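You operate a simulated robot arm through the tools that you are given. There is no shell and no other tool. Be economical: measure what you need, move in short steps, check, and stop when the job is done.

You are at the controls of a simulated robot arm. One attempt, no reset.

TASK
Fold the keeper down, plug the lead into the board and press the test key.
Fine: red stripe on the plus side; the lamps must light; release the clamp last.

Only the result counts: the job must be done as asked and must still hold three seconds after the hand-in. Knocking over, shifting, dropping, spilling or breaking anything else fails it. Flat cloth is picked up by pressing the open fingertips on it (5 to 10 N) and closing them slowly along it; thin cloth reads only 2 to 8 mm in the jaws.

THE ROBOT
A 6-joint arm with a two-finger parallel gripper, fixed in place. Base frame: the origin is at the foot of the arm, x ahead of it, y to its left, z up; the work surface is at about z = 0.813. Readings come in m, rad, newtons and seconds.
With the tool pointing down near the work surface it reaches from about 0.34 to 0.76 m from the base axis. Its first joint turns from -1.152 to 1.152 rad. Payload 2.45 kg.
The tool frame sits at the grasp point between the pads (the TCP): z along the fingers, y along the line on which they close. The tips reach 0.024 m beyond it. The gripper opens to 0.068 m. The fingers are 0.017 m wide and 0.01 m thick; the gripper's body (0.04 by 0.07 m) begins 0.041 m behind the TCP.
Orientation is that of the tool frame in the base frame, as a unit quaternion [w, x, y, z]. With the fingers straight down and closing along the base's y, the tool's x points along the base's -x, its y along +y and its z along -z.

THE INTERFACE
- The arm moves only by the tool drive_tool. Its argument "rows" is a list of rows, each an object (a shift or turn left out is 0, a gripper value left out holds the last) with "translation": the shift along the tool's x, y, z in m, a list of three; "delta_rot": the turn, a rotation vector about the tool's x, y, z in rad, a list of three; "grip": the gripper command, from -1 (fully open) to 1 (shut), values between in proportion. In form: [{"translation": [dx, dy, dz], "delta_rot": [ax, ay, az], "grip": grip}, ...]. A call has 1 to 10 rows; each row shifts and turns the commanded pose from where the row before left it, along the tool's axes as they then stand. Rows are played at 5 a second. More than 0.05 m and 0.15 rad between two rows, or a gripper value outside its range, and nothing of the call is played. Where a pose cannot be reached the arm comes as near as it can. A force on the tool above 90 N (or 10 N above the force at the start of the call, whichever is more), or a blocked arm, ends the call early, and 0.2 s more pass. The fingers move at their own pace (about 0.108 m/s each) and stop on an object; they squeeze with about 43 N. The grip force told is the motor's: it shows also when the fingers shut on nothing. Time passes only in rows, and 0.2 s behind the last, so rows that do not move let the fingers close. The reply holds the time, the measured pose of the TCP, the force on the tool along the base axes, the opening and the grip force, in the units named above and with some noise.
- Cameras (640 x 400 px; columns grow to the right, rows downward): "scene" is fixed at [0.1787, 0.4252, 1.4669]; the picture's right is [-0.63, -0.78, 0.00], its down [-0.43, 0.34, -0.84] and it looks along [0.65, -0.52, -0.55] (base axes); focal length 369 px, centre (320, 200). "wrist" rides on the gripper at [0.084, 0.011, -0.075] in the tool frame; the picture's right is [-0.13, 0.99, 0.00], its down [-0.60, -0.08, -0.79] and it looks along [-0.79, -0.10, 0.61] (tool axes); focal length 251 px, centre (320, 200).
- capture(camera): a new picture of that camera. It takes no simulated time.
- probe_pixels(camera, pixels): for up to 12 pixels [column, row] of the newest picture of that camera ("zoom" is the newest enlarged one), the place [x, y, z] in the base frame of the surface seen there, good to about 0.002 m. It takes no simulated time.
- enlarge(camera, box): a new picture of the part [left, top, right, bottom] of that camera's present view, enlarged. It takes no simulated time.
- sign_off(): hands the job in; it is judged then, once.

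Work in short steps. Measure before you move; look again where a grasp or a placing could have gone wrong, and mend it. You have 80 turns and 46 pictures in all, those below and enlarged ones among them. Open the gripper and draw the arm clear of the work before you hand the job in, unless the task says otherwise; then end with one line.

The tools are called after "Request:" as name(argument=value, ...) on one line, values as JSON. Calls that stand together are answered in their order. drive_tool: Moves the arm, as the interface text tells. Its arguments: {"type":"object","properties":{"rows":{"type":"array"}},"required":["rows"]} The other tools are called the same way: capture (camera) takes a picture; probe_pixels (camera, pixels) gives the place of the surface under pixels of a picture; enlarge (camera, box) takes an enlarged picture of a part of a camera's view; sign_off () hands the job in.

At the start:

```text
t: 0.0
tcp_pos: [0.4304, 0.0735, 1.175]
ee_rot: [0.0, 0.0, 1.0, -0.001]
ft_force: [0.3, -0.1, -1.3]
grip_width: 0.0682
gripper_force: 0.0
```

scene: 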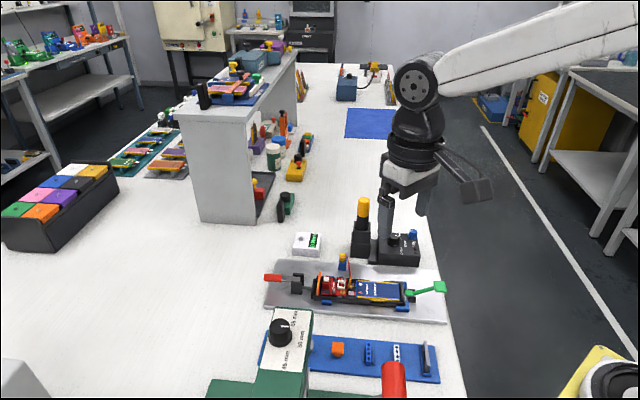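
wrist: 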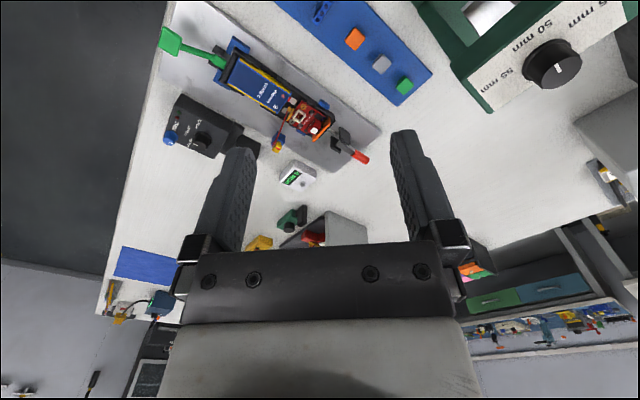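

The board fixture sits around scene pixel (355,290) with a green lever at (430,288) and a red-handled clamp at (280,280). I'll enlarge this area in both views.

Request:
enlarge(camera="scene", box=[255, 190, 455, 330])

Request:
enlarge(camera="wrist", box=[150, 0, 450, 200])

Request:
enlarge(camera="scene", box=[200, 290, 460, 400])

```text
2.86 times, centred on (355, 260) of scene
```

zoom: 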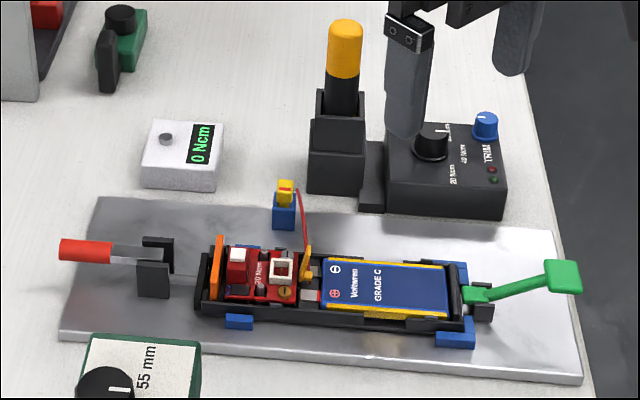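

```text
2.00 times, centred on (300, 100) of wrist
```

zoom: 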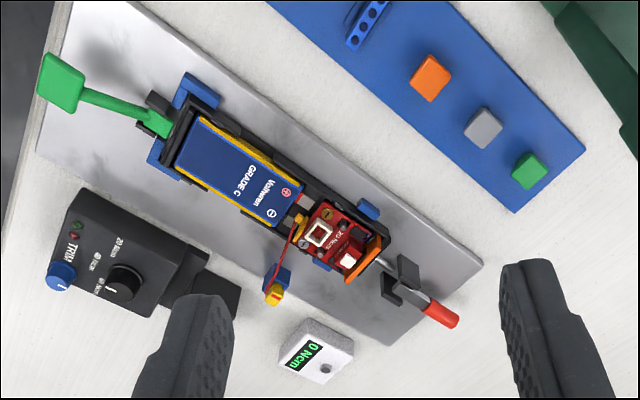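

```text
2.46 times, centred on (330, 345) of scene
```

zoom: 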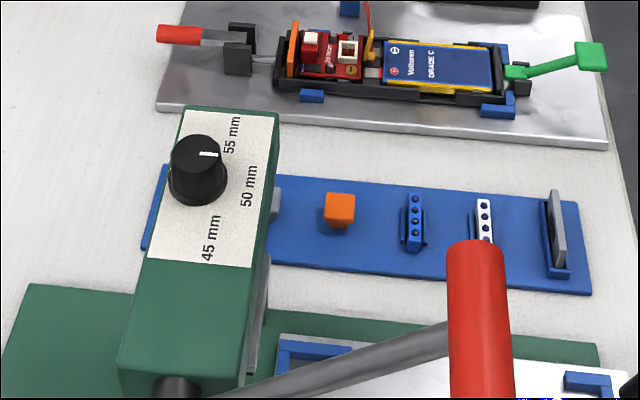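

I'll probe key points in the scene zoom of the fixture (retaken centred on the tray), for positions of board, keeper, plug, levers.

Request:
enlarge(camera="scene", box=[300, 240, 380, 310])

Request:
probe_pixels(camera="scene", pixels=[[342, 257], [342, 267], [329, 281], [323, 283], [343, 285], [276, 278], [305, 284], [440, 287], [415, 293], [375, 290], [270, 300], [361, 206]])

```text
5.71 times, centred on (340, 275) of scene
```

zoom: 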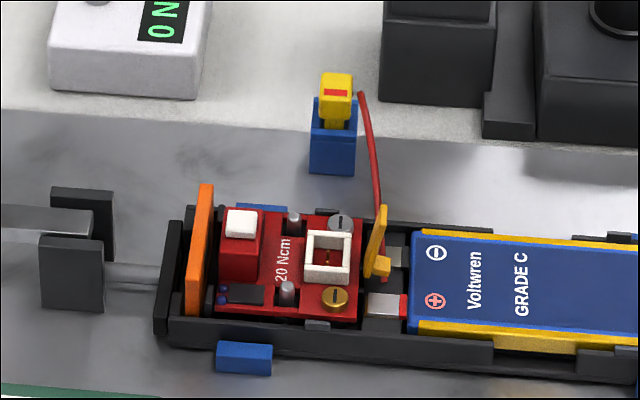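

```text
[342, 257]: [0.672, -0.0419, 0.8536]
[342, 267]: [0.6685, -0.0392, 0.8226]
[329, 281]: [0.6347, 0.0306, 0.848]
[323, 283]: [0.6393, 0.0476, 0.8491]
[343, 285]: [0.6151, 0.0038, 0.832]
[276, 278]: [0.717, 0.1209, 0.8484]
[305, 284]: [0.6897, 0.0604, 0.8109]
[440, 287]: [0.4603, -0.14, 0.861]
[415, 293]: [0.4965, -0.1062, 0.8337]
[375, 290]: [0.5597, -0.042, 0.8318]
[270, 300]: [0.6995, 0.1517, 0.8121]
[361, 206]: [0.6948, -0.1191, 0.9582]
```

The tray lies at 45° with the board near (0.635,0.02). I'm moving the hand closer for a wrist view, staying above z=0.93.

Request:
drive_tool(rows=[{"translation": [-0.014, -0.006, 0.042]}, {"translation": [-0.014, -0.006, 0.042]}, {"translation": [-0.014, -0.006, 0.042]}, {"translation": [-0.014, -0.006, 0.042]}, {"translation": [-0.014, -0.006, 0.042]}, {}])

Request:
enlarge(camera="wrist", box=[200, 80, 440, 230])

```text
t: 1.4
tcp_pos: [0.4974, 0.0421, 0.9637]
ee_rot: [0.0, 0.0, 1.0, 0.001]
ft_force: [0.0, -0.2, -0.9]
grip_width: 0.0679
gripper_force: 0.1
```

```text
2.67 times, centred on (320, 155) of wrist
```

zoom: 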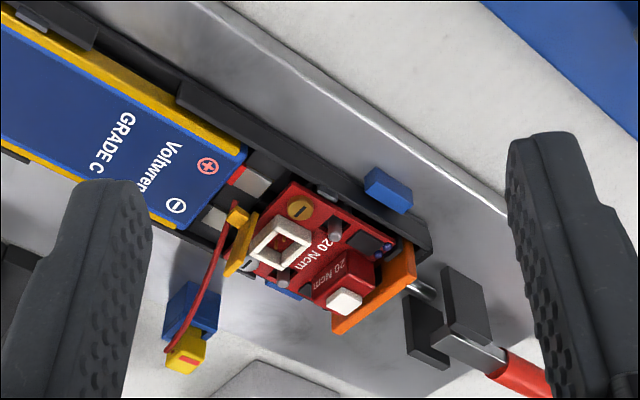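

I need more detail: which part is the keeper (yellow upright at zoom (237,245) or orange plate at (375,295)), and how the clamp works. Enlarging further from both cameras.

Request:
enlarge(camera="wrist", box=[255, 140, 375, 225])

Request:
probe_pixels(camera="zoom", pixels=[[180, 180], [162, 245], [205, 210], [255, 150], [290, 225], [340, 150], [380, 345], [480, 270], [390, 380], [560, 270], [70, 380], [60, 330]])

Request:
enlarge(camera="scene", box=[390, 260, 460, 310])

```text
4.71 times, centred on (315, 182) of wrist
```

zoom: 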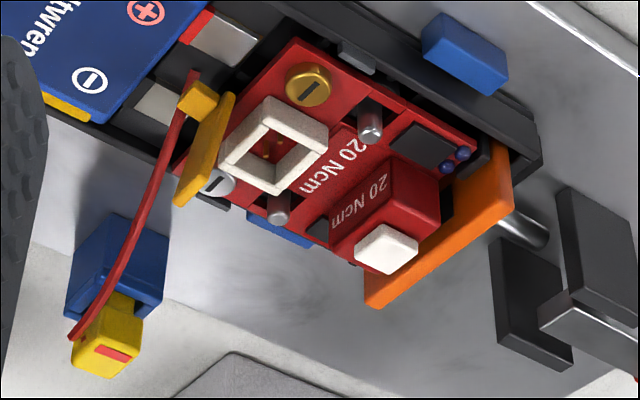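

```text
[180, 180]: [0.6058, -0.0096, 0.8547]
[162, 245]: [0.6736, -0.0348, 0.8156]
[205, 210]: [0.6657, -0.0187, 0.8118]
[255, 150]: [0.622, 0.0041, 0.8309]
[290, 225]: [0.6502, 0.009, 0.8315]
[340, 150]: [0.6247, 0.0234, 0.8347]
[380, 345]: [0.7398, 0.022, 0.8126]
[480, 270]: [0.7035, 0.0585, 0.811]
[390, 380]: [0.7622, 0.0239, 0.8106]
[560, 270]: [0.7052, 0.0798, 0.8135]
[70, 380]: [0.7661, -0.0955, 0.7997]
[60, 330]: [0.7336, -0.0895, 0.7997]
```

```text
8.00 times, centred on (425, 285) of scene
```

zoom: 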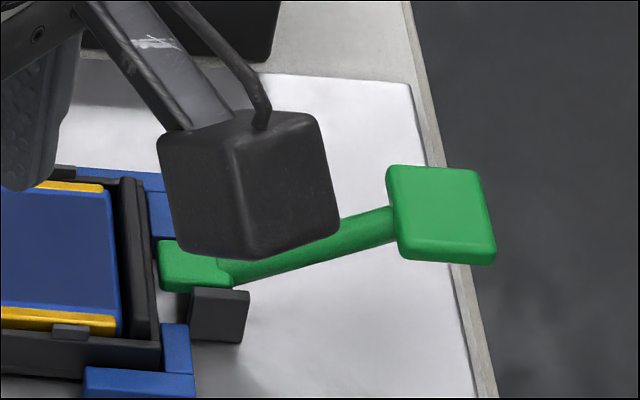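

The yellow tab beside the socket and the orange plate are both candidates. I'll turn the hand 45° to look along the tray from the battery end and go a bit lower near (0.57,-0.05,0.905).

Request:
drive_tool(rows=[{"translation": [-0.025, -0.031, 0.0]}, {"translation": [-0.025, -0.031, 0.0]}, {"translation": [-0.024, -0.03, 0.0]}, {"delta_rot": [0, 0, -0.14]}, {"delta_rot": [0, 0, -0.14]}, {"delta_rot": [0, 0, -0.14]}, {"delta_rot": [0, 0, -0.14]}, {"delta_rot": [0, 0, -0.14]}, {"delta_rot": [0, 0, -0.085], "translation": [0, 0, 0.03]}, {"translation": [0, 0, 0.028]}])

Request:
capture(camera="wrist")

```text
t: 3.6
tcp_pos: [0.575, -0.0493, 0.9063]
ee_rot: [0.0, -0.383, 0.924, 0.0]
ft_force: [-0.5, -0.4, -0.9]
grip_width: 0.0681
gripper_force: 0.0
```

```text
36 pictures are left
```

wrist: 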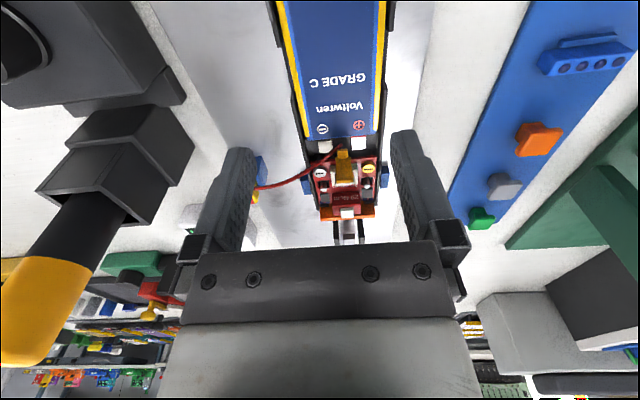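

Now the tray runs straight up in the picture; I'll enlarge the board at about (345,180).

Request:
enlarge(camera="wrist", box=[290, 120, 410, 250])

Request:
probe_pixels(camera="wrist", pixels=[[342, 154], [344, 166], [344, 178], [344, 188], [347, 213], [325, 213], [370, 213], [322, 173], [369, 168], [340, 110], [347, 240], [348, 197]])

```text
3.08 times, centred on (350, 185) of wrist
```

zoom: 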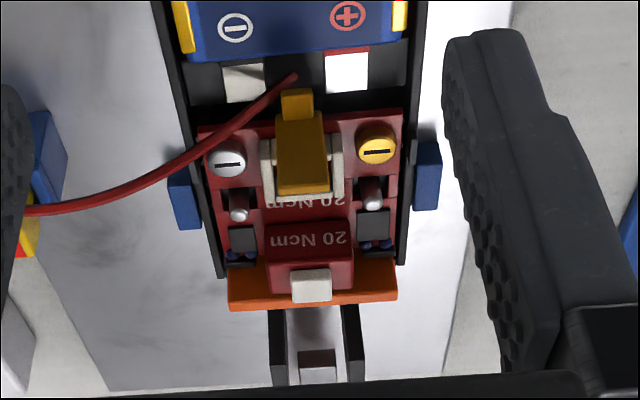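

```text
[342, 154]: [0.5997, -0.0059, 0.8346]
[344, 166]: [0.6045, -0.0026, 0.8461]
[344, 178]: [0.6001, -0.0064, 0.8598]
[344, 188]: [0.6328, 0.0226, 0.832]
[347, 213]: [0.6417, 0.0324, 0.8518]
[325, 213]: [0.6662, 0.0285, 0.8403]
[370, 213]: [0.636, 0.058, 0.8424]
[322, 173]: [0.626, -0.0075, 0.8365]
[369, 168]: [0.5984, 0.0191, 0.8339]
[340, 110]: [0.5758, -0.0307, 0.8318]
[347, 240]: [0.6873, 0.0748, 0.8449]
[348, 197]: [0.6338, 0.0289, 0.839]
```

The yellow tab stands at the socket's edge (z 0.835–0.86), leaning back; the orange plate is behind the key. I'll look from the near side (turn 90°) to see hinge geometry of both.

Request:
drive_tool(rows=[{"translation": [0.02, 0, -0.04], "delta_rot": [0, 0, 0.1]}, {"delta_rot": [0, 0, 0.149]}, {"delta_rot": [0, 0, 0.149]}, {"delta_rot": [0, 0, 0.149]}, {"delta_rot": [0, 0, 0.149]}, {"delta_rot": [0, 0, 0.149]}, {"delta_rot": [0, 0, 0.149]}, {"delta_rot": [0, 0, 0.149]}, {"delta_rot": [0, 0, 0.149]}, {"delta_rot": [0, 0, 0.149]}])

Request:
drive_tool(rows=[{"delta_rot": [0, 0, 0.129], "translation": [0.02, 0.03, 0]}, {"translation": [0.02, 0.03, 0]}, {"translation": [0.02, 0.03, 0.02]}, {"translation": [0, 0.02, 0.02]}, {}])

Request:
enlarge(camera="wrist", box=[230, 100, 410, 230])

```text
t: 5.8
tcp_pos: [0.5606, -0.0624, 0.9474]
ee_rot: [0.0, 0.323, 0.946, 0.0]
ft_force: [-1.1, -0.7, -0.4]
grip_width: 0.0678
gripper_force: 0.1
```

```text
t: 7.0
tcp_pos: [0.5906, 0.0575, 0.9063]
ee_rot: [-0.001, 0.383, 0.924, 0.0]
ft_force: [0.3, 0.4, -0.1]
grip_width: 0.068
gripper_force: 0.0
```

```text
3.08 times, centred on (320, 165) of wrist
```

zoom: 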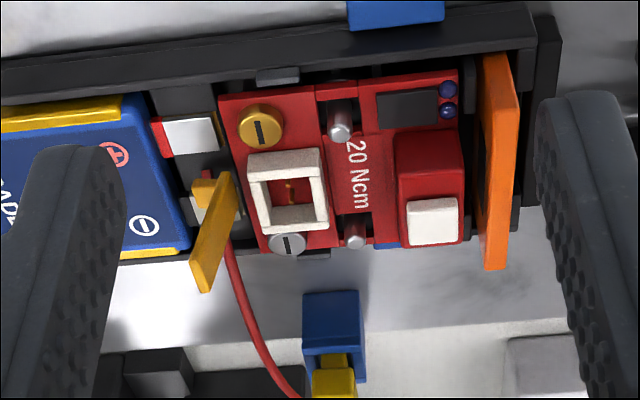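

Yellow tab: hinged at its block (zoom (205,190)), leaning back from the socket — a plug keeper likely. Let me check the green lever and red toggle with the arm now out of the way.

Request:
enlarge(camera="scene", box=[385, 265, 455, 315])

Request:
enlarge(camera="scene", box=[255, 255, 345, 315])

```text
8.00 times, centred on (420, 290) of scene
```

zoom: 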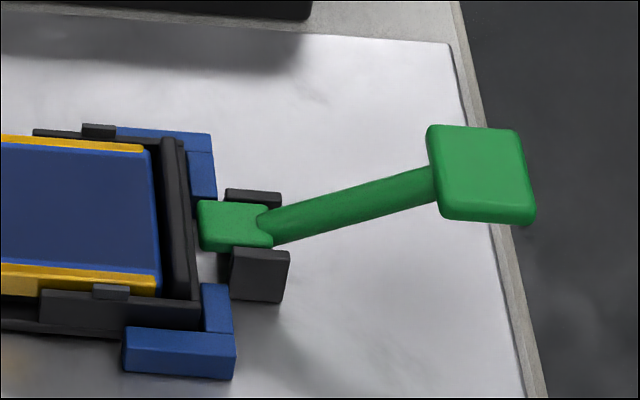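

```text
6.67 times, centred on (300, 285) of scene
```

zoom: 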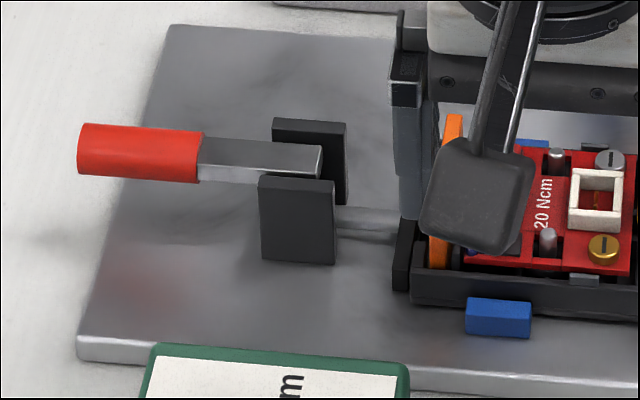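

The red toggle drives the rod into the tray end (the clamp); the green lever looks like an ejector, to be left alone. I'll move closer to see the yellow tab's hinge.

Request:
drive_tool(rows=[{"translation": [-0.005, -0.02, 0.01]}, {"translation": [-0.005, -0.01, 0.008]}, {}])

Request:
enlarge(camera="wrist", box=[260, 110, 400, 220])

Request:
probe_pixels(camera="zoom", pixels=[[320, 130], [300, 200], [200, 150], [200, 250], [100, 200], [400, 200], [500, 200], [450, 260], [560, 150], [560, 260], [260, 260], [240, 130]])

```text
t: 7.8
tcp_pos: [0.5758, 0.0289, 0.8878]
ee_rot: [0.0, 0.383, 0.924, 0.0]
ft_force: [0.8, 0.5, 0.7]
grip_width: 0.0679
gripper_force: 0.1
```

```text
3.64 times, centred on (330, 165) of wrist
```

zoom: 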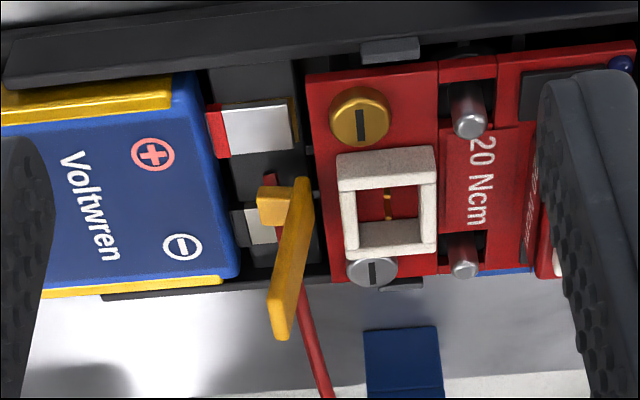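

```text
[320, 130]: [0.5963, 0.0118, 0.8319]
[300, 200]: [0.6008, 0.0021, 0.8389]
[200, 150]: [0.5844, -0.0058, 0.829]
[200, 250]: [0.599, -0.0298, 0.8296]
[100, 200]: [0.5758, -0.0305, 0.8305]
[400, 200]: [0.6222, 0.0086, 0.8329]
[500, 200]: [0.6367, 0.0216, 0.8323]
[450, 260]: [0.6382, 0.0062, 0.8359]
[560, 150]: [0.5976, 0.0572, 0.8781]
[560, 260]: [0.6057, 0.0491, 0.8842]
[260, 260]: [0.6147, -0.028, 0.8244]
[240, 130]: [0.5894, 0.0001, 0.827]
```

The tab might fold either way, and the orange plate might have a window (a dark patch showed beside the key). I'll turn to heading 0 with the view on the orange plate to settle which is the keeper.

Request:
drive_tool(rows=[{"translation": [0, 0, -0.025]}, {"delta_rot": [0, 0, -0.14]}, {"delta_rot": [0, 0, -0.14]}, {"delta_rot": [0, 0, -0.14]}, {"delta_rot": [0, 0, -0.14]}, {"delta_rot": [0, 0, -0.14]}, {"delta_rot": [0, 0, -0.14]}, {"translation": [0, 0.01, 0.01]}, {}])

Request:
enlarge(camera="wrist", box=[290, 130, 390, 230])

```text
t: 9.8
tcp_pos: [0.5767, 0.0395, 0.9045]
ee_rot: [0.0, -0.027, 1.0, 0.0]
ft_force: [-0.6, -0.4, 0.5]
grip_width: 0.0681
gripper_force: 0.0
```

```text
4.00 times, centred on (340, 180) of wrist
```

zoom: 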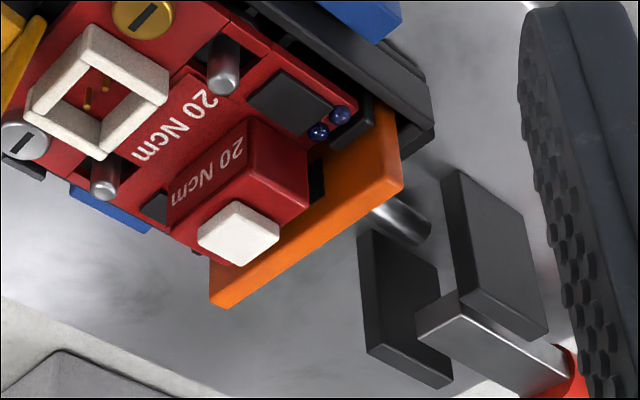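

A dark patch at zoom (315,180) on the orange plate may be a window for the key. I'll raise and go round to look from the red-handle end to be sure.

Request:
drive_tool(rows=[{"translation": [0, 0, -0.045]}, {"translation": [-0.04, 0.02, -0.02]}, {"translation": [-0.04, 0.02, 0]}, {"translation": [-0.04, 0.01, 0], "delta_rot": [0, 0, 0.14]}, {"delta_rot": [0, 0, 0.148]}, {"delta_rot": [0, 0, 0.148]}, {"delta_rot": [0, 0, 0.148]}, {"delta_rot": [0, 0, 0.148]}, {"delta_rot": [0, 0, 0.148]}, {"delta_rot": [0, 0, 0.148]}])

Request:
drive_tool(rows=[{"delta_rot": [0, 0, 0.148]}, {"delta_rot": [0, 0, 0.148]}, {"delta_rot": [0, 0, 0.148]}, {"delta_rot": [0, 0, 0.148]}, {"delta_rot": [0, 0, 0.148]}, {"delta_rot": [0, 0, 0.148]}, {"delta_rot": [0, 0, 0.148]}, {"delta_rot": [0, 0, 0.148]}, {"translation": [0, 0, 0.03]}, {"translation": [0, 0, 0.02]}])

Request:
capture(camera="wrist")

```text
t: 12.0
tcp_pos: [0.6925, 0.0954, 0.9683]
ee_rot: [0.0, 0.469, 0.883, 0.0]
ft_force: [-0.8, -0.6, 0.1]
grip_width: 0.068
gripper_force: 0.2
```

```text
t: 14.2
tcp_pos: [0.6936, 0.0957, 0.9172]
ee_rot: [0.0, 0.882, 0.472, 0.001]
ft_force: [-0.7, -0.5, 0.0]
grip_width: 0.0679
gripper_force: 0.0
```

```text
29 pictures are left
```

wrist: 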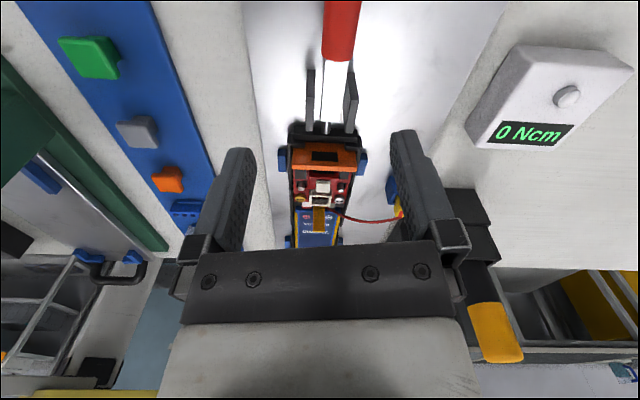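

Orange plate at (322,158) seems to have an opening; enlarging.

Request:
enlarge(camera="wrist", box=[275, 120, 375, 220])

Request:
probe_pixels(camera="wrist", pixels=[[298, 152], [350, 153], [298, 168], [351, 169], [324, 152], [325, 165], [322, 187], [318, 202], [321, 213], [319, 225], [310, 133], [323, 176]])

```text
4.00 times, centred on (325, 170) of wrist
```

zoom: 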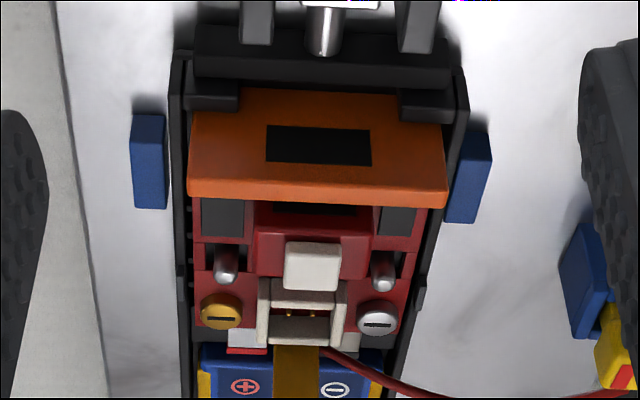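

```text
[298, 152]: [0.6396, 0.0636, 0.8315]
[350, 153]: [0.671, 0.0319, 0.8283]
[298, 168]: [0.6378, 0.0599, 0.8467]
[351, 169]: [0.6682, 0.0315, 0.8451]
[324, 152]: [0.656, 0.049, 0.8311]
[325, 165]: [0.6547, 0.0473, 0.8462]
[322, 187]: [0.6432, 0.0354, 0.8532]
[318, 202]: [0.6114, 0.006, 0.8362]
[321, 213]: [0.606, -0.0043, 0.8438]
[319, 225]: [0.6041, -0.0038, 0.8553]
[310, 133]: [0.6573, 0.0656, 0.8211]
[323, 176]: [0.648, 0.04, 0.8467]
```

The yellow tab's length (~28 mm) matches exactly the distance across the socket, and the orange plate can't turn past the key. Now a close look at the plug in its stand (0.672,-0.042): turning to θ=-135° and moving over there.

Request:
drive_tool(rows=[{"delta_rot": [0, 0, 0.14]}, {"delta_rot": [0, 0, 0.055]}, {"translation": [0, -0.04, 0]}, {"translation": [0, -0.041, 0]}, {"translation": [0, 0, 0.012]}, {}])

Request:
enlarge(camera="wrist", box=[250, 110, 390, 220])

```text
t: 15.6
tcp_pos: [0.6363, 0.152, 0.908]
ee_rot: [0.0, 0.923, 0.384, 0.0]
ft_force: [-0.4, 0.3, -0.3]
grip_width: 0.0681
gripper_force: 0.2
```

```text
3.64 times, centred on (320, 165) of wrist
```

zoom: 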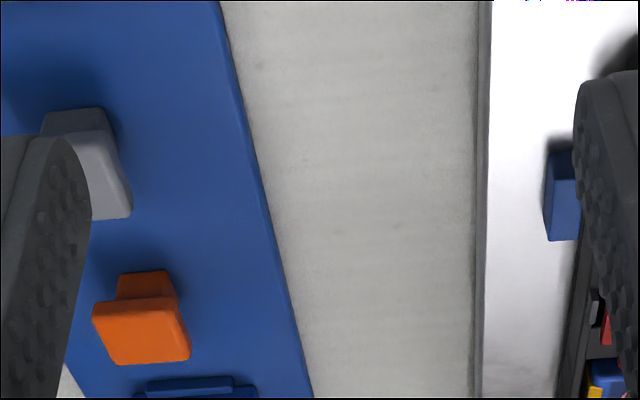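

I shifted the wrong way along the jaw line; moving back across (+y of the tool) to the plug side.

Request:
drive_tool(rows=[{"translation": [0, 0.045, -0.015]}, {"translation": [-0.01, 0.045, 0]}, {"translation": [-0.02, 0.04, 0]}, {"translation": [-0.025, 0.033, 0.015]}, {}])

Request:
capture(camera="wrist")

Request:
enlarge(camera="wrist", box=[250, 110, 390, 220])

```text
t: 16.8
tcp_pos: [0.7131, 0.0013, 0.9041]
ee_rot: [0.0, 0.923, 0.384, 0.001]
ft_force: [-0.4, 0.1, 0.2]
grip_width: 0.0682
gripper_force: 0.1
```

```text
26 pictures are left
```

wrist: 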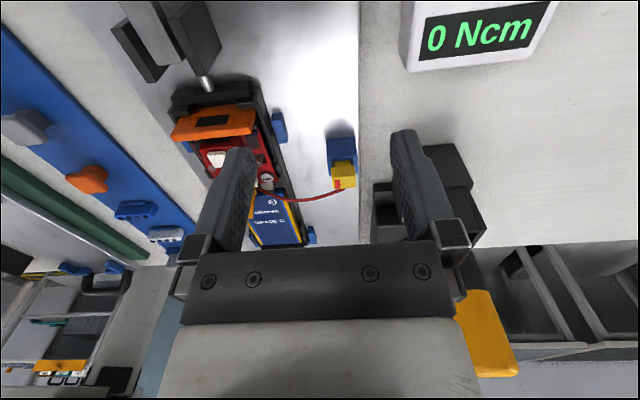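

```text
3.64 times, centred on (320, 165) of wrist
```

zoom: 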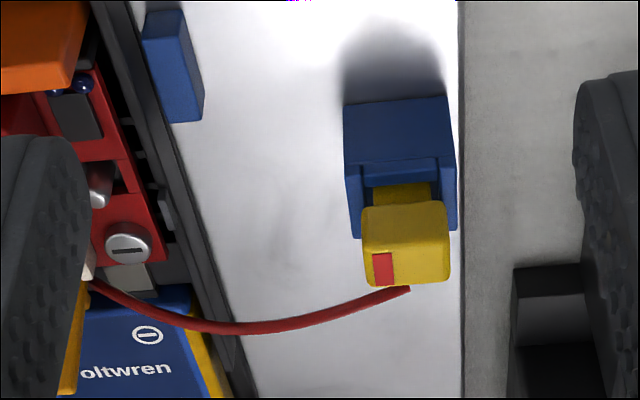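

The plug's red stripe is on its near (-n, plus) side and the wire leaves toward the battery, so its orientation is already right. Measuring plug head and stand.

Request:
probe_pixels(camera="zoom", pixels=[[372, 212], [440, 212], [372, 276], [440, 276], [383, 268], [405, 245], [400, 192], [354, 200], [448, 200], [400, 150], [405, 290], [405, 205]])

```text
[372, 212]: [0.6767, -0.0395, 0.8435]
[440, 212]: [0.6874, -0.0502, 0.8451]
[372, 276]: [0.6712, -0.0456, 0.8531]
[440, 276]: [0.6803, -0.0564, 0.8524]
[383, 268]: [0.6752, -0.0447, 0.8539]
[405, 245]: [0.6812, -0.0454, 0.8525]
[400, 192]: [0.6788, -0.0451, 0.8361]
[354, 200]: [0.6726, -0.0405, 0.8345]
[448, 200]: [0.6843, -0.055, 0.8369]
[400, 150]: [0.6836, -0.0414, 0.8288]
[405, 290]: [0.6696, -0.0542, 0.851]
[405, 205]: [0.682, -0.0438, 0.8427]
```

Plug head is ~15 mm square centred near u=0.4435, n=0.514 (x 0.677, y -0.050), top z 0.853. I'll pre-close to ~36 mm, move above it and check alignment.

Request:
drive_tool(rows=[{"translation": [-0.03, 0.0107, 0], "grip": -0.06}, {"translation": [-0.0317, 0, 0]}, {}, {}])

Request:
enlarge(camera="wrist", box=[250, 110, 390, 230])

Request:
enlarge(camera="scene", box=[300, 200, 400, 310])

```text
t: 17.8
tcp_pos: [0.6755, -0.0504, 0.9052]
ee_rot: [0.0, 0.923, 0.384, 0.001]
ft_force: [-0.1, -0.1, -0.1]
grip_width: 0.036
gripper_force: 0.1
```

```text
3.33 times, centred on (320, 170) of wrist
```

zoom: 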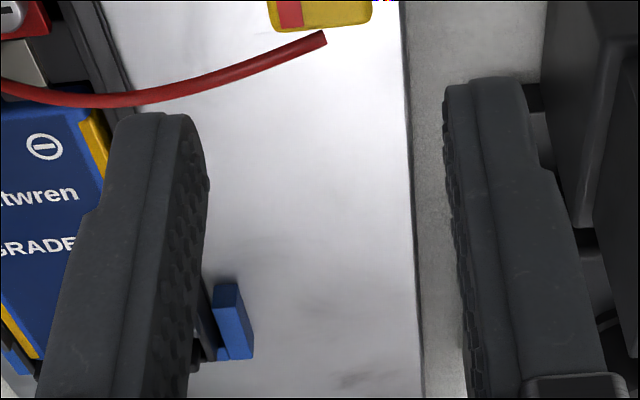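

```text
3.64 times, centred on (350, 255) of scene
```

zoom: 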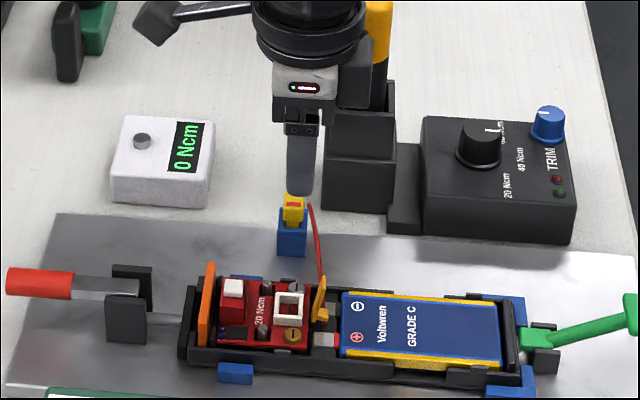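

Aligned laterally (plug centred at col ~320). Descending 37 mm so the tips straddle the head just above its underside, then looking.

Request:
drive_tool(rows=[{"translation": [0, 0, 0.015]}, {"translation": [0, 0, 0.012]}, {"translation": [0, 0, 0.0105]}, {}])

Request:
enlarge(camera="wrist", box=[250, 110, 390, 230])

```text
t: 18.8
tcp_pos: [0.6749, -0.0522, 0.8682]
ee_rot: [0.0, 0.923, 0.384, 0.0]
ft_force: [-0.5, 0.4, 0.7]
grip_width: 0.0362
gripper_force: 0.1
```

```text
3.33 times, centred on (320, 170) of wrist
```

zoom: 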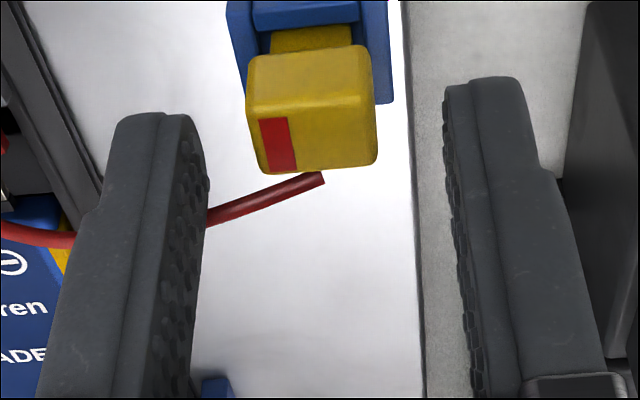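

The head appears a few mm toward +u of the TCP; probing to refine.

Request:
probe_pixels(camera="zoom", pixels=[[260, 110], [365, 110], [265, 165], [365, 158], [315, 160], [315, 130], [315, 100], [315, 75], [315, 55], [310, 38], [318, 182], [278, 145]])

```text
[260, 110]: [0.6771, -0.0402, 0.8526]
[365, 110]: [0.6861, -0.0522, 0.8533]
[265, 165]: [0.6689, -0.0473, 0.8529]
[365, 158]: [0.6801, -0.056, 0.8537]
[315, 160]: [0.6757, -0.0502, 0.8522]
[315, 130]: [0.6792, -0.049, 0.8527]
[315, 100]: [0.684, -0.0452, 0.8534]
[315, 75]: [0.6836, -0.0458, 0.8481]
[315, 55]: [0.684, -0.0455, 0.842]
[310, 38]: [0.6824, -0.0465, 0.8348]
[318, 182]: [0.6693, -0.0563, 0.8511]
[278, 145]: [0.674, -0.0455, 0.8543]
```

Head centre u≈0.4455, n≈0.5145; shifting +5 mm in u, 1 mm down, then closing.

Request:
drive_tool(rows=[{"translation": [0.005, 0.0005, 0.001]}, {}, {"grip": 0.3}, {"grip": 0.7}, {"grip": 1.0}, {}, {}])

Request:
enlarge(camera="wrist", box=[250, 110, 390, 230])

```text
t: 20.4
tcp_pos: [0.6786, -0.0494, 0.8669]
ee_rot: [0.0, 0.923, 0.384, 0.0]
ft_force: [-0.1, -0.8, -0.7]
grip_width: 0.0162
gripper_force: 35.2
```

```text
3.33 times, centred on (320, 170) of wrist
```

zoom: 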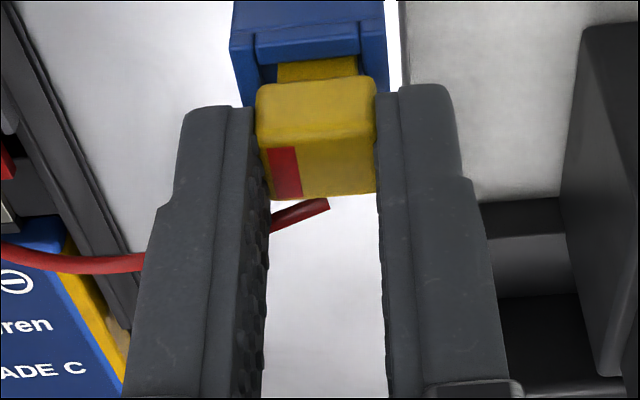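

Gripped (16.2 mm). Lifting 35 mm gently and checking force.

Request:
drive_tool(rows=[{"translation": [0, 0, -0.005]}, {"translation": [0, 0, -0.01]}, {"translation": [0, 0, -0.01]}, {"translation": [0, 0, -0.01]}, {}])

Request:
drive_tool(rows=[{"translation": [0.01, -0.03, 0]}, {"translation": [0.01, -0.03, 0]}, {"translation": [0.005, -0.023, 0]}, {}])

Request:
enlarge(camera="wrist", box=[250, 110, 390, 230])

Request:
enlarge(camera="scene", box=[300, 240, 380, 310])

```text
t: 21.6
tcp_pos: [0.6795, -0.0507, 0.9038]
ee_rot: [0.0, 0.923, 0.384, 0.0]
ft_force: [-0.3, 0.2, -0.1]
grip_width: 0.0158
gripper_force: 35.0
```

```text
t: 22.6
tcp_pos: [0.6353, 0.029, 0.903]
ee_rot: [0.0, 0.923, 0.384, 0.0]
ft_force: [0.5, -0.1, -0.8]
grip_width: 0.016
gripper_force: 34.7
```

```text
3.33 times, centred on (320, 170) of wrist
```

zoom: 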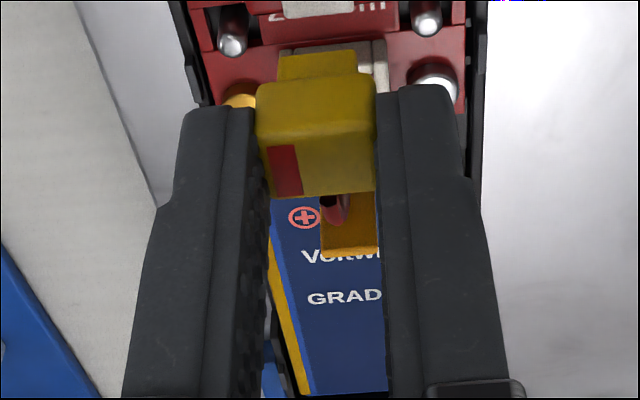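

```text
5.71 times, centred on (340, 275) of scene
```

zoom: 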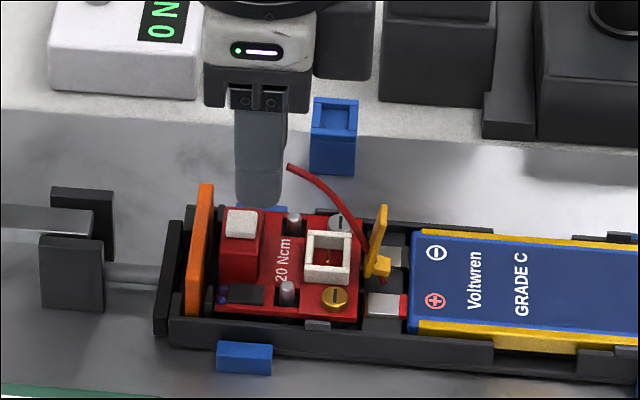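

Plug held, stripe left (near/plus side). Now probing the socket rim in the scene zoom (frame spans (305–352, 232–284)).

Request:
probe_pixels(camera="zoom", pixels=[[310, 235], [329, 235], [349, 237], [348, 255], [346, 276], [327, 274], [307, 272], [309, 252], [329, 258], [337, 299], [340, 221], [380, 225]])

```text
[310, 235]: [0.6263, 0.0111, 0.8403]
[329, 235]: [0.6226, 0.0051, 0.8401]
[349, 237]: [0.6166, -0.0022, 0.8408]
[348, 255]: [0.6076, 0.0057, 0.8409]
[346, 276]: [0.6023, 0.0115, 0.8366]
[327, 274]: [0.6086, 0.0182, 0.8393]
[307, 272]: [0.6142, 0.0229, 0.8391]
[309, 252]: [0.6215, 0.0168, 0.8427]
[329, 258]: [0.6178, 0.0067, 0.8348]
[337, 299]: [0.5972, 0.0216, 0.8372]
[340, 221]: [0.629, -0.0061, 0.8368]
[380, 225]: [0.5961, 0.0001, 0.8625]
```

Socket centre ≈ u 0.443, n 0.4285, rim z 0.840. Moving directly above it, then checking in the wrist view.

Request:
drive_tool(rows=[{"translation": [-0.014, 0, 0]}, {"translation": [-0.0125, 0, 0]}, {}, {}])

Request:
enlarge(camera="wrist", box=[250, 80, 390, 200])

Request:
probe_pixels(camera="zoom", pixels=[[255, 70], [385, 70], [320, 72], [265, 25], [375, 25], [320, 22], [255, 100], [385, 100], [230, 60], [410, 60], [320, 48], [320, 150]])

```text
t: 23.6
tcp_pos: [0.6187, 0.0085, 0.9024]
ee_rot: [0.0, 0.923, 0.384, 0.001]
ft_force: [-0.7, 1.0, -0.3]
grip_width: 0.016
gripper_force: 35.0
```

```text
3.33 times, centred on (320, 140) of wrist
```

zoom: 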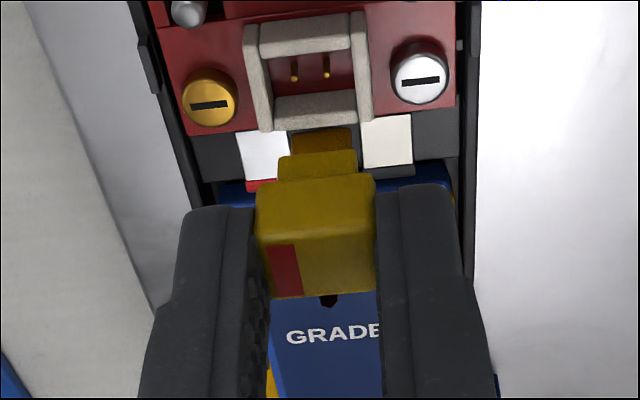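

```text
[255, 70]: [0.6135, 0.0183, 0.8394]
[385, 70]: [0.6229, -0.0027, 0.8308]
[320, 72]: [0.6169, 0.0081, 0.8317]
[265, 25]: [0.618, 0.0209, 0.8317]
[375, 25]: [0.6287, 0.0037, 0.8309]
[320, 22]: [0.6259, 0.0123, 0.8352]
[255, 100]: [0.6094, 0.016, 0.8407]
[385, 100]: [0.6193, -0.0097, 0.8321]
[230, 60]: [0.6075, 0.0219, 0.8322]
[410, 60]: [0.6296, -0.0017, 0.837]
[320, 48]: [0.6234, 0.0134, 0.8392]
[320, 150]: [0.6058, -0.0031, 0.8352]
```

Socket centre in the wrist view is ~1.5 mm to the left (−n) of the plug. Correcting and lowering until the plug's nose is just over the rim.

Request:
drive_tool(rows=[{"translation": [0.0005, -0.0014, 0.01]}, {"translation": [0, 0, 0.01]}, {}, {}])

Request:
enlarge(camera="wrist", box=[270, 100, 370, 180])

Request:
enlarge(camera="scene", box=[310, 250, 370, 300])

```text
t: 24.6
tcp_pos: [0.6192, 0.0111, 0.8817]
ee_rot: [0.0, 0.923, 0.384, 0.0]
ft_force: [-0.1, 0.0, -0.6]
grip_width: 0.016
gripper_force: 35.4
```

```text
5.00 times, centred on (320, 140) of wrist
```

zoom: 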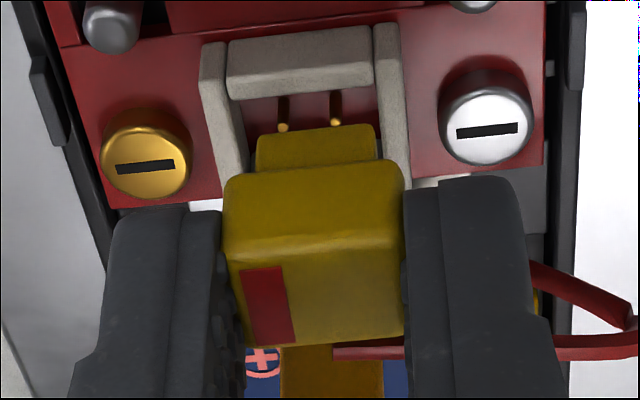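

```text
8.00 times, centred on (340, 275) of scene
```

zoom: 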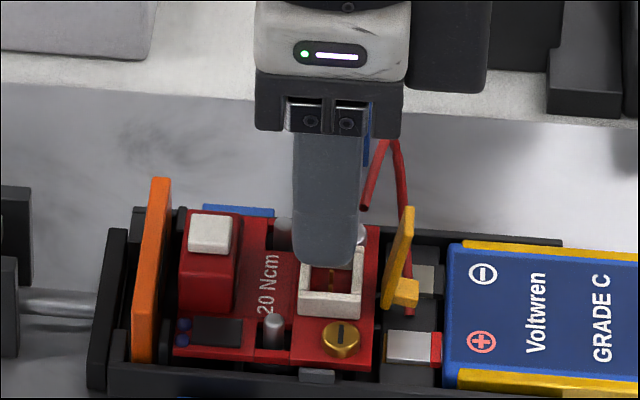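

Laterally centred (neck 255–377 vs inner walls 238–393). Along u the nose is close to the +u wall, so I shift −1.7 mm and lower stepwise, watching force.

Request:
drive_tool(rows=[{"translation": [-0.0017, 0, 0]}, {"translation": [0, 0, 0.003]}, {"translation": [0, 0, 0.003]}, {"translation": [0, 0, 0.002]}, {}])

Request:
enlarge(camera="scene", box=[310, 250, 370, 300])

```text
t: 25.8
tcp_pos: [0.619, 0.0091, 0.8754]
ee_rot: [0.0, 0.923, 0.384, 0.001]
ft_force: [0.2, -0.1, 0.1]
grip_width: 0.0162
gripper_force: 34.9
```

```text
8.00 times, centred on (340, 275) of scene
```

zoom: 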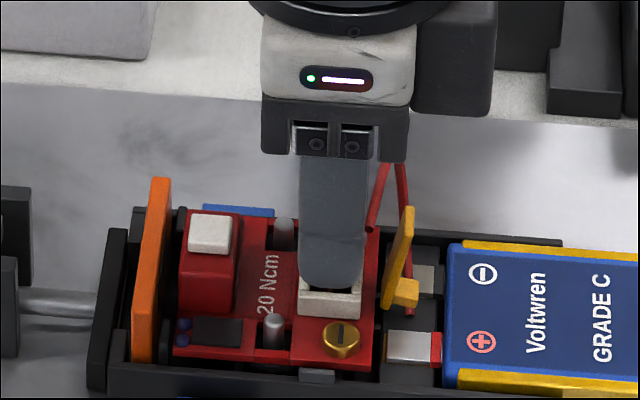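

No contact force yet; the finger is centred over the socket. Continuing down in small steps.

Request:
drive_tool(rows=[{"translation": [0, 0, 0.002]}, {"translation": [0, 0, 0.002]}, {"translation": [0, 0, 0.0015]}, {}])

```text
t: 26.8
tcp_pos: [0.6182, 0.008, 0.8695]
ee_rot: [0.0, 0.924, 0.384, 0.001]
ft_force: [-2.5, 0.4, 4.0]
grip_width: 0.0161
gripper_force: 35.4
```

A 4 N contact is building at TCP z 0.8695; checking the wrist view for seat.

Request:
enlarge(camera="wrist", box=[270, 100, 370, 180])

```text
5.00 times, centred on (320, 140) of wrist
```

zoom: 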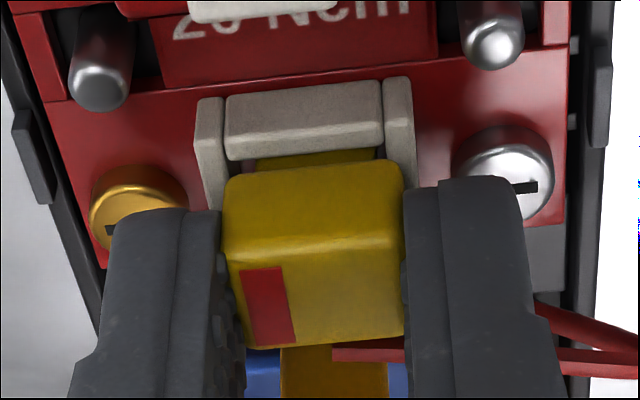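

The nose is inside the rim. Pressing on in 1 mm steps, watching the force.

Request:
drive_tool(rows=[{"translation": [0, 0, 0.001]}, {"translation": [0, 0, 0.001]}, {}])

Request:
drive_tool(rows=[{"translation": [0, 0, 0.001]}, {"translation": [0, 0, 0.001]}, {}])

```text
t: 27.6
tcp_pos: [0.6179, 0.0081, 0.8675]
ee_rot: [0.001, 0.923, 0.385, 0.001]
ft_force: [-6.2, -2.0, 18.1]
grip_width: 0.016
gripper_force: 35.1
```

```text
t: 28.4
tcp_pos: [0.6183, 0.0091, 0.8658]
ee_rot: [0.001, 0.923, 0.384, 0.001]
ft_force: [-9.9, -4.8, 32.3]
grip_width: 0.0162
gripper_force: 35.0
```

Side force is −u (~10 N), so the plug rubs on the +u wall. Relieving by −1.5 mm in u and −0.4 mm in n, then looking.

Request:
drive_tool(rows=[{"translation": [-0.0008, -0.0004, -0.0005]}, {"translation": [-0.0007, 0, 0]}, {}])

Request:
enlarge(camera="wrist", box=[270, 100, 370, 180])

Request:
enlarge(camera="scene", box=[310, 250, 370, 300])

```text
t: 29.2
tcp_pos: [0.6176, 0.0092, 0.8668]
ee_rot: [0.001, 0.923, 0.384, 0.003]
ft_force: [4.6, 1.7, 20.2]
grip_width: 0.0165
gripper_force: 34.9
```

```text
5.00 times, centred on (320, 140) of wrist
```

zoom: 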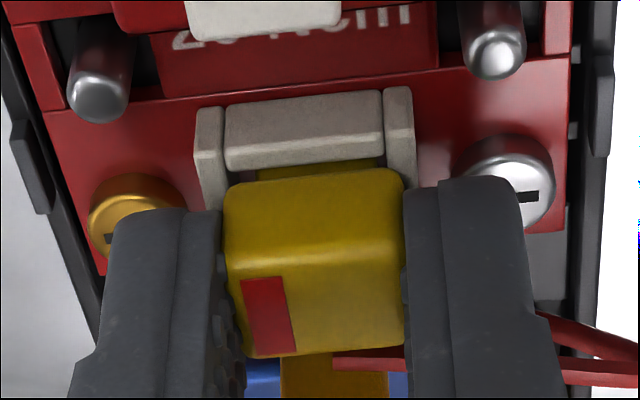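

```text
8.00 times, centred on (340, 275) of scene
```

zoom: 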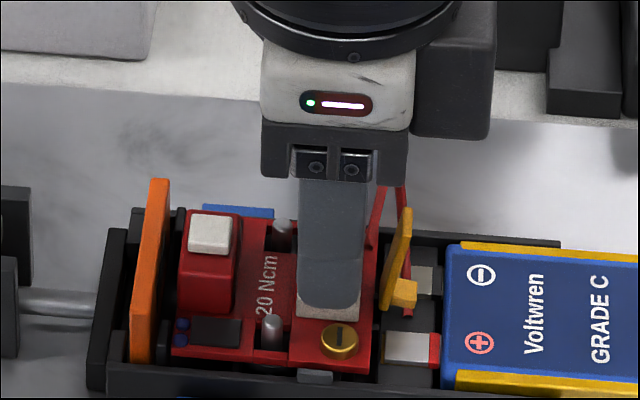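

The plug slid slightly in the jaws, so it's at or near the bottom. I'll release, rise, and examine how far it is seated before pressing from above with closed fingers.

Request:
drive_tool(rows=[{"grip": 0.4}, {"grip": 0.15}, {}, {"translation": [0, 0, -0.01]}, {"translation": [0, 0, -0.015]}, {"translation": [0.02, 0, -0.01]}, {"translation": [0.015, 0, 0]}, {}])

Request:
enlarge(camera="wrist", box=[265, 120, 375, 220])

Request:
enlarge(camera="scene", box=[310, 250, 370, 300])

Request:
probe_pixels(camera="zoom", pixels=[[320, 280], [340, 280], [320, 260], [340, 260], [330, 270], [330, 300], [330, 312], [305, 300], [355, 300], [395, 260], [405, 290], [210, 230]])

```text
t: 31.0
tcp_pos: [0.6421, 0.0346, 0.9028]
ee_rot: [0.001, 0.923, 0.385, 0.0]
ft_force: [0.0, 0.7, 0.1]
grip_width: 0.0289
gripper_force: 0.1
```

```text
4.00 times, centred on (320, 170) of wrist
```

zoom: 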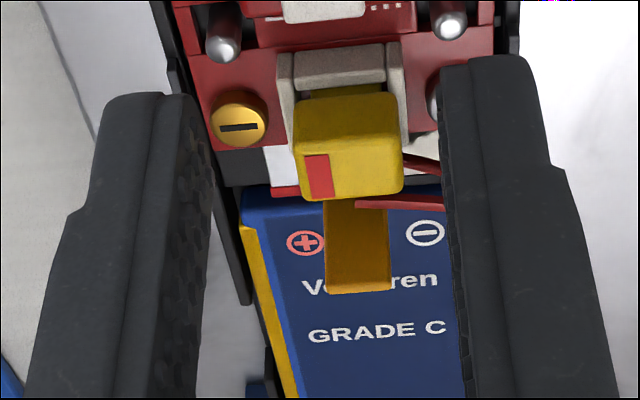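

```text
8.00 times, centred on (340, 275) of scene
```

zoom: 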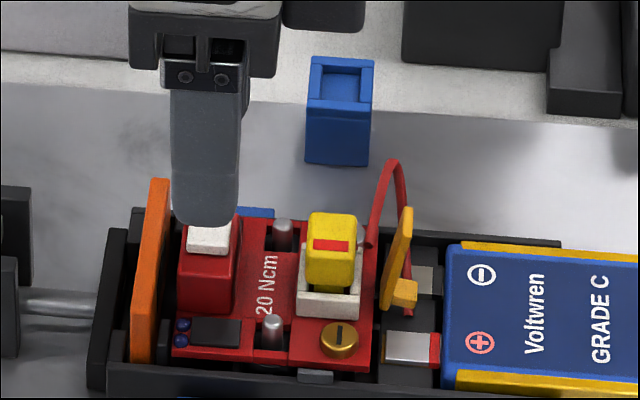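

```text
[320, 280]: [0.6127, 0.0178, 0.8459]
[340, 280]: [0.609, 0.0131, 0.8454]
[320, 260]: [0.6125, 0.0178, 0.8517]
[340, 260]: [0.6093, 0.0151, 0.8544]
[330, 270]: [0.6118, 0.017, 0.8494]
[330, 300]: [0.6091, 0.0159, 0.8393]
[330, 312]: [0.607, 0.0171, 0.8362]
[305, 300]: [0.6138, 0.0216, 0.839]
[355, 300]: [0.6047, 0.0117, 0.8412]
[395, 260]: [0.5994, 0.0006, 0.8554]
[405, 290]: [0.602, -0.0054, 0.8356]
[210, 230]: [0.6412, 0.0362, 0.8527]
```

The plug stands in the socket with head underside a few mm above the rim (top ≈0.854). I'll close the fingers, centre over the head and press down.

Request:
drive_tool(rows=[{"translation": [-0.018, -0.001, 0], "grip": 1}, {"translation": [-0.0175, 0, 0]}, {}, {"translation": [0, 0, 0.01]}, {"translation": [0, 0, 0.008]}, {"translation": [0, 0, 0.004]}, {}])

Request:
drive_tool(rows=[{"translation": [0, 0, 0.002]}, {"translation": [0, 0, 0.002]}, {}])

```text
t: 32.6
tcp_pos: [0.6163, 0.0086, 0.8796]
ee_rot: [0.0, 0.923, 0.385, 0.0]
ft_force: [-0.8, -0.6, 1.8]
grip_width: 0.0
gripper_force: 23.4
```

```text
t: 33.4
tcp_pos: [0.617, 0.0083, 0.8764]
ee_rot: [0.001, 0.923, 0.385, 0.002]
ft_force: [-7.9, -3.5, 34.7]
grip_width: 0.0
gripper_force: 24.1
```

Tips on the head: 35 N at z 0.8764. Pressing further in 1 mm steps.

Request:
drive_tool(rows=[{"translation": [-0.0005, 0, 0.001]}, {"translation": [0, 0, 0.001]}, {}])

Request:
drive_tool(rows=[{"translation": [0, 0, 0.001]}, {"translation": [0, 0, 0.001]}, {}])

```text
t: 34.2
tcp_pos: [0.6164, 0.0081, 0.8761]
ee_rot: [0.001, 0.923, 0.385, 0.003]
ft_force: [-5.7, -1.8, 40.9]
grip_width: 0.0
gripper_force: 24.0
```

```text
t: 35.0
tcp_pos: [0.6168, 0.0082, 0.8757]
ee_rot: [0.001, 0.923, 0.384, 0.005]
ft_force: [-9.9, -0.4, 52.0]
grip_width: 0.0
gripper_force: 23.1
```

Tip z ≈0.8517 ⇒ head underside ≈ rim 0.840 and force now rises sharply: seated. Retracting and looking.

Request:
drive_tool(rows=[{"translation": [0, 0, -0.006]}, {"translation": [0, 0, -0.015]}, {"translation": [0.02, 0, -0.02]}, {"translation": [0.03, 0, 0]}, {}])

Request:
enlarge(camera="scene", box=[310, 250, 370, 300])

Request:
probe_pixels(camera="zoom", pixels=[[330, 235], [330, 265], [330, 280], [330, 298], [395, 240], [402, 215], [390, 275], [408, 285], [400, 300], [360, 250], [345, 235], [318, 235]])

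```text
t: 36.2
tcp_pos: [0.6498, 0.0427, 0.9107]
ee_rot: [0.0, 0.923, 0.384, 0.0]
ft_force: [0.4, -1.0, -0.4]
grip_width: 0.0
gripper_force: 23.1
```

```text
8.00 times, centred on (340, 275) of scene
```

zoom: 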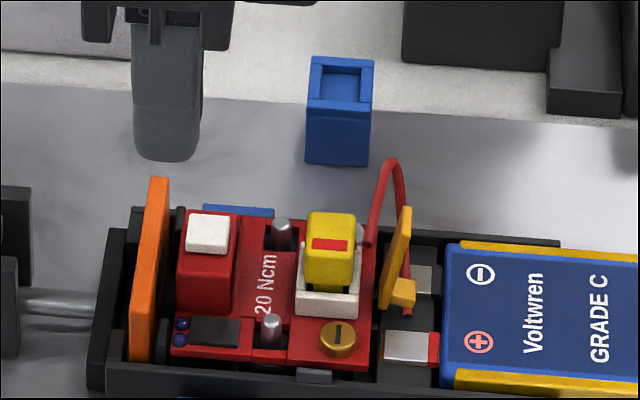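

```text
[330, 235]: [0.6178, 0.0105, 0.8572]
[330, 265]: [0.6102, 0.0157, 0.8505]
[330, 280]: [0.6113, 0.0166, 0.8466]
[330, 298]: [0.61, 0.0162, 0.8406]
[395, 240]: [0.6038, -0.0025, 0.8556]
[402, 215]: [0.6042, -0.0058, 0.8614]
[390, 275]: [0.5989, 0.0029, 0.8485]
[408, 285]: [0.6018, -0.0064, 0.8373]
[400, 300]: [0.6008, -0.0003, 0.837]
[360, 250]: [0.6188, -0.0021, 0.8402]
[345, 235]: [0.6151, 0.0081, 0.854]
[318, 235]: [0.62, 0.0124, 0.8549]
```

Geometry check: nose length (~11 mm) equals the depth down to the socket floor (0.832), so head underside at ~0.844 means it is bottomed. The tab (foot z 0.836) couldn't lie over a plug that tall, so it should fold onto the battery; I'll nudge its tip that way gently.

Request:
drive_tool(rows=[{"translation": [-0.024, -0.006, 0]}, {"translation": [-0.023, 0, 0]}, {"translation": [0, 0, 0.015]}, {"translation": [0, 0, 0.0132]}, {}])

Request:
drive_tool(rows=[{"translation": [-0.005, 0, 0]}, {"translation": [-0.004, 0, 0]}, {"translation": [-0.003, 0, 0]}, {}])

Request:
enlarge(camera="scene", box=[310, 250, 370, 300])

```text
t: 37.4
tcp_pos: [0.6138, 0.015, 0.8841]
ee_rot: [0.0, 0.923, 0.384, 0.0]
ft_force: [-0.7, -0.2, -0.5]
grip_width: 0.0
gripper_force: 23.9
```

```text
t: 38.4
tcp_pos: [0.6044, 0.0051, 0.8839]
ee_rot: [0.0, 0.923, 0.385, 0.0]
ft_force: [-0.2, 0.5, 0.2]
grip_width: 0.0
gripper_force: 23.5
```

```text
8.00 times, centred on (340, 275) of scene
```

zoom: 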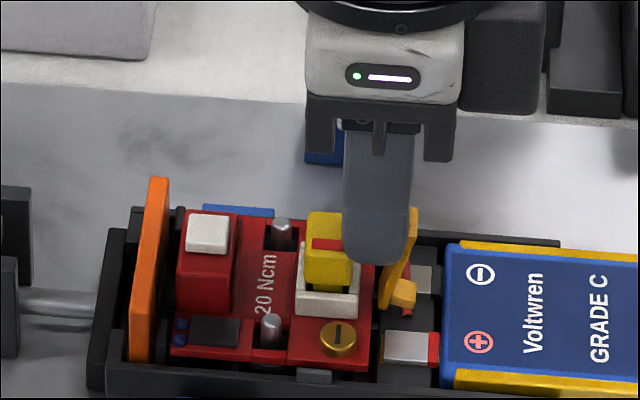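

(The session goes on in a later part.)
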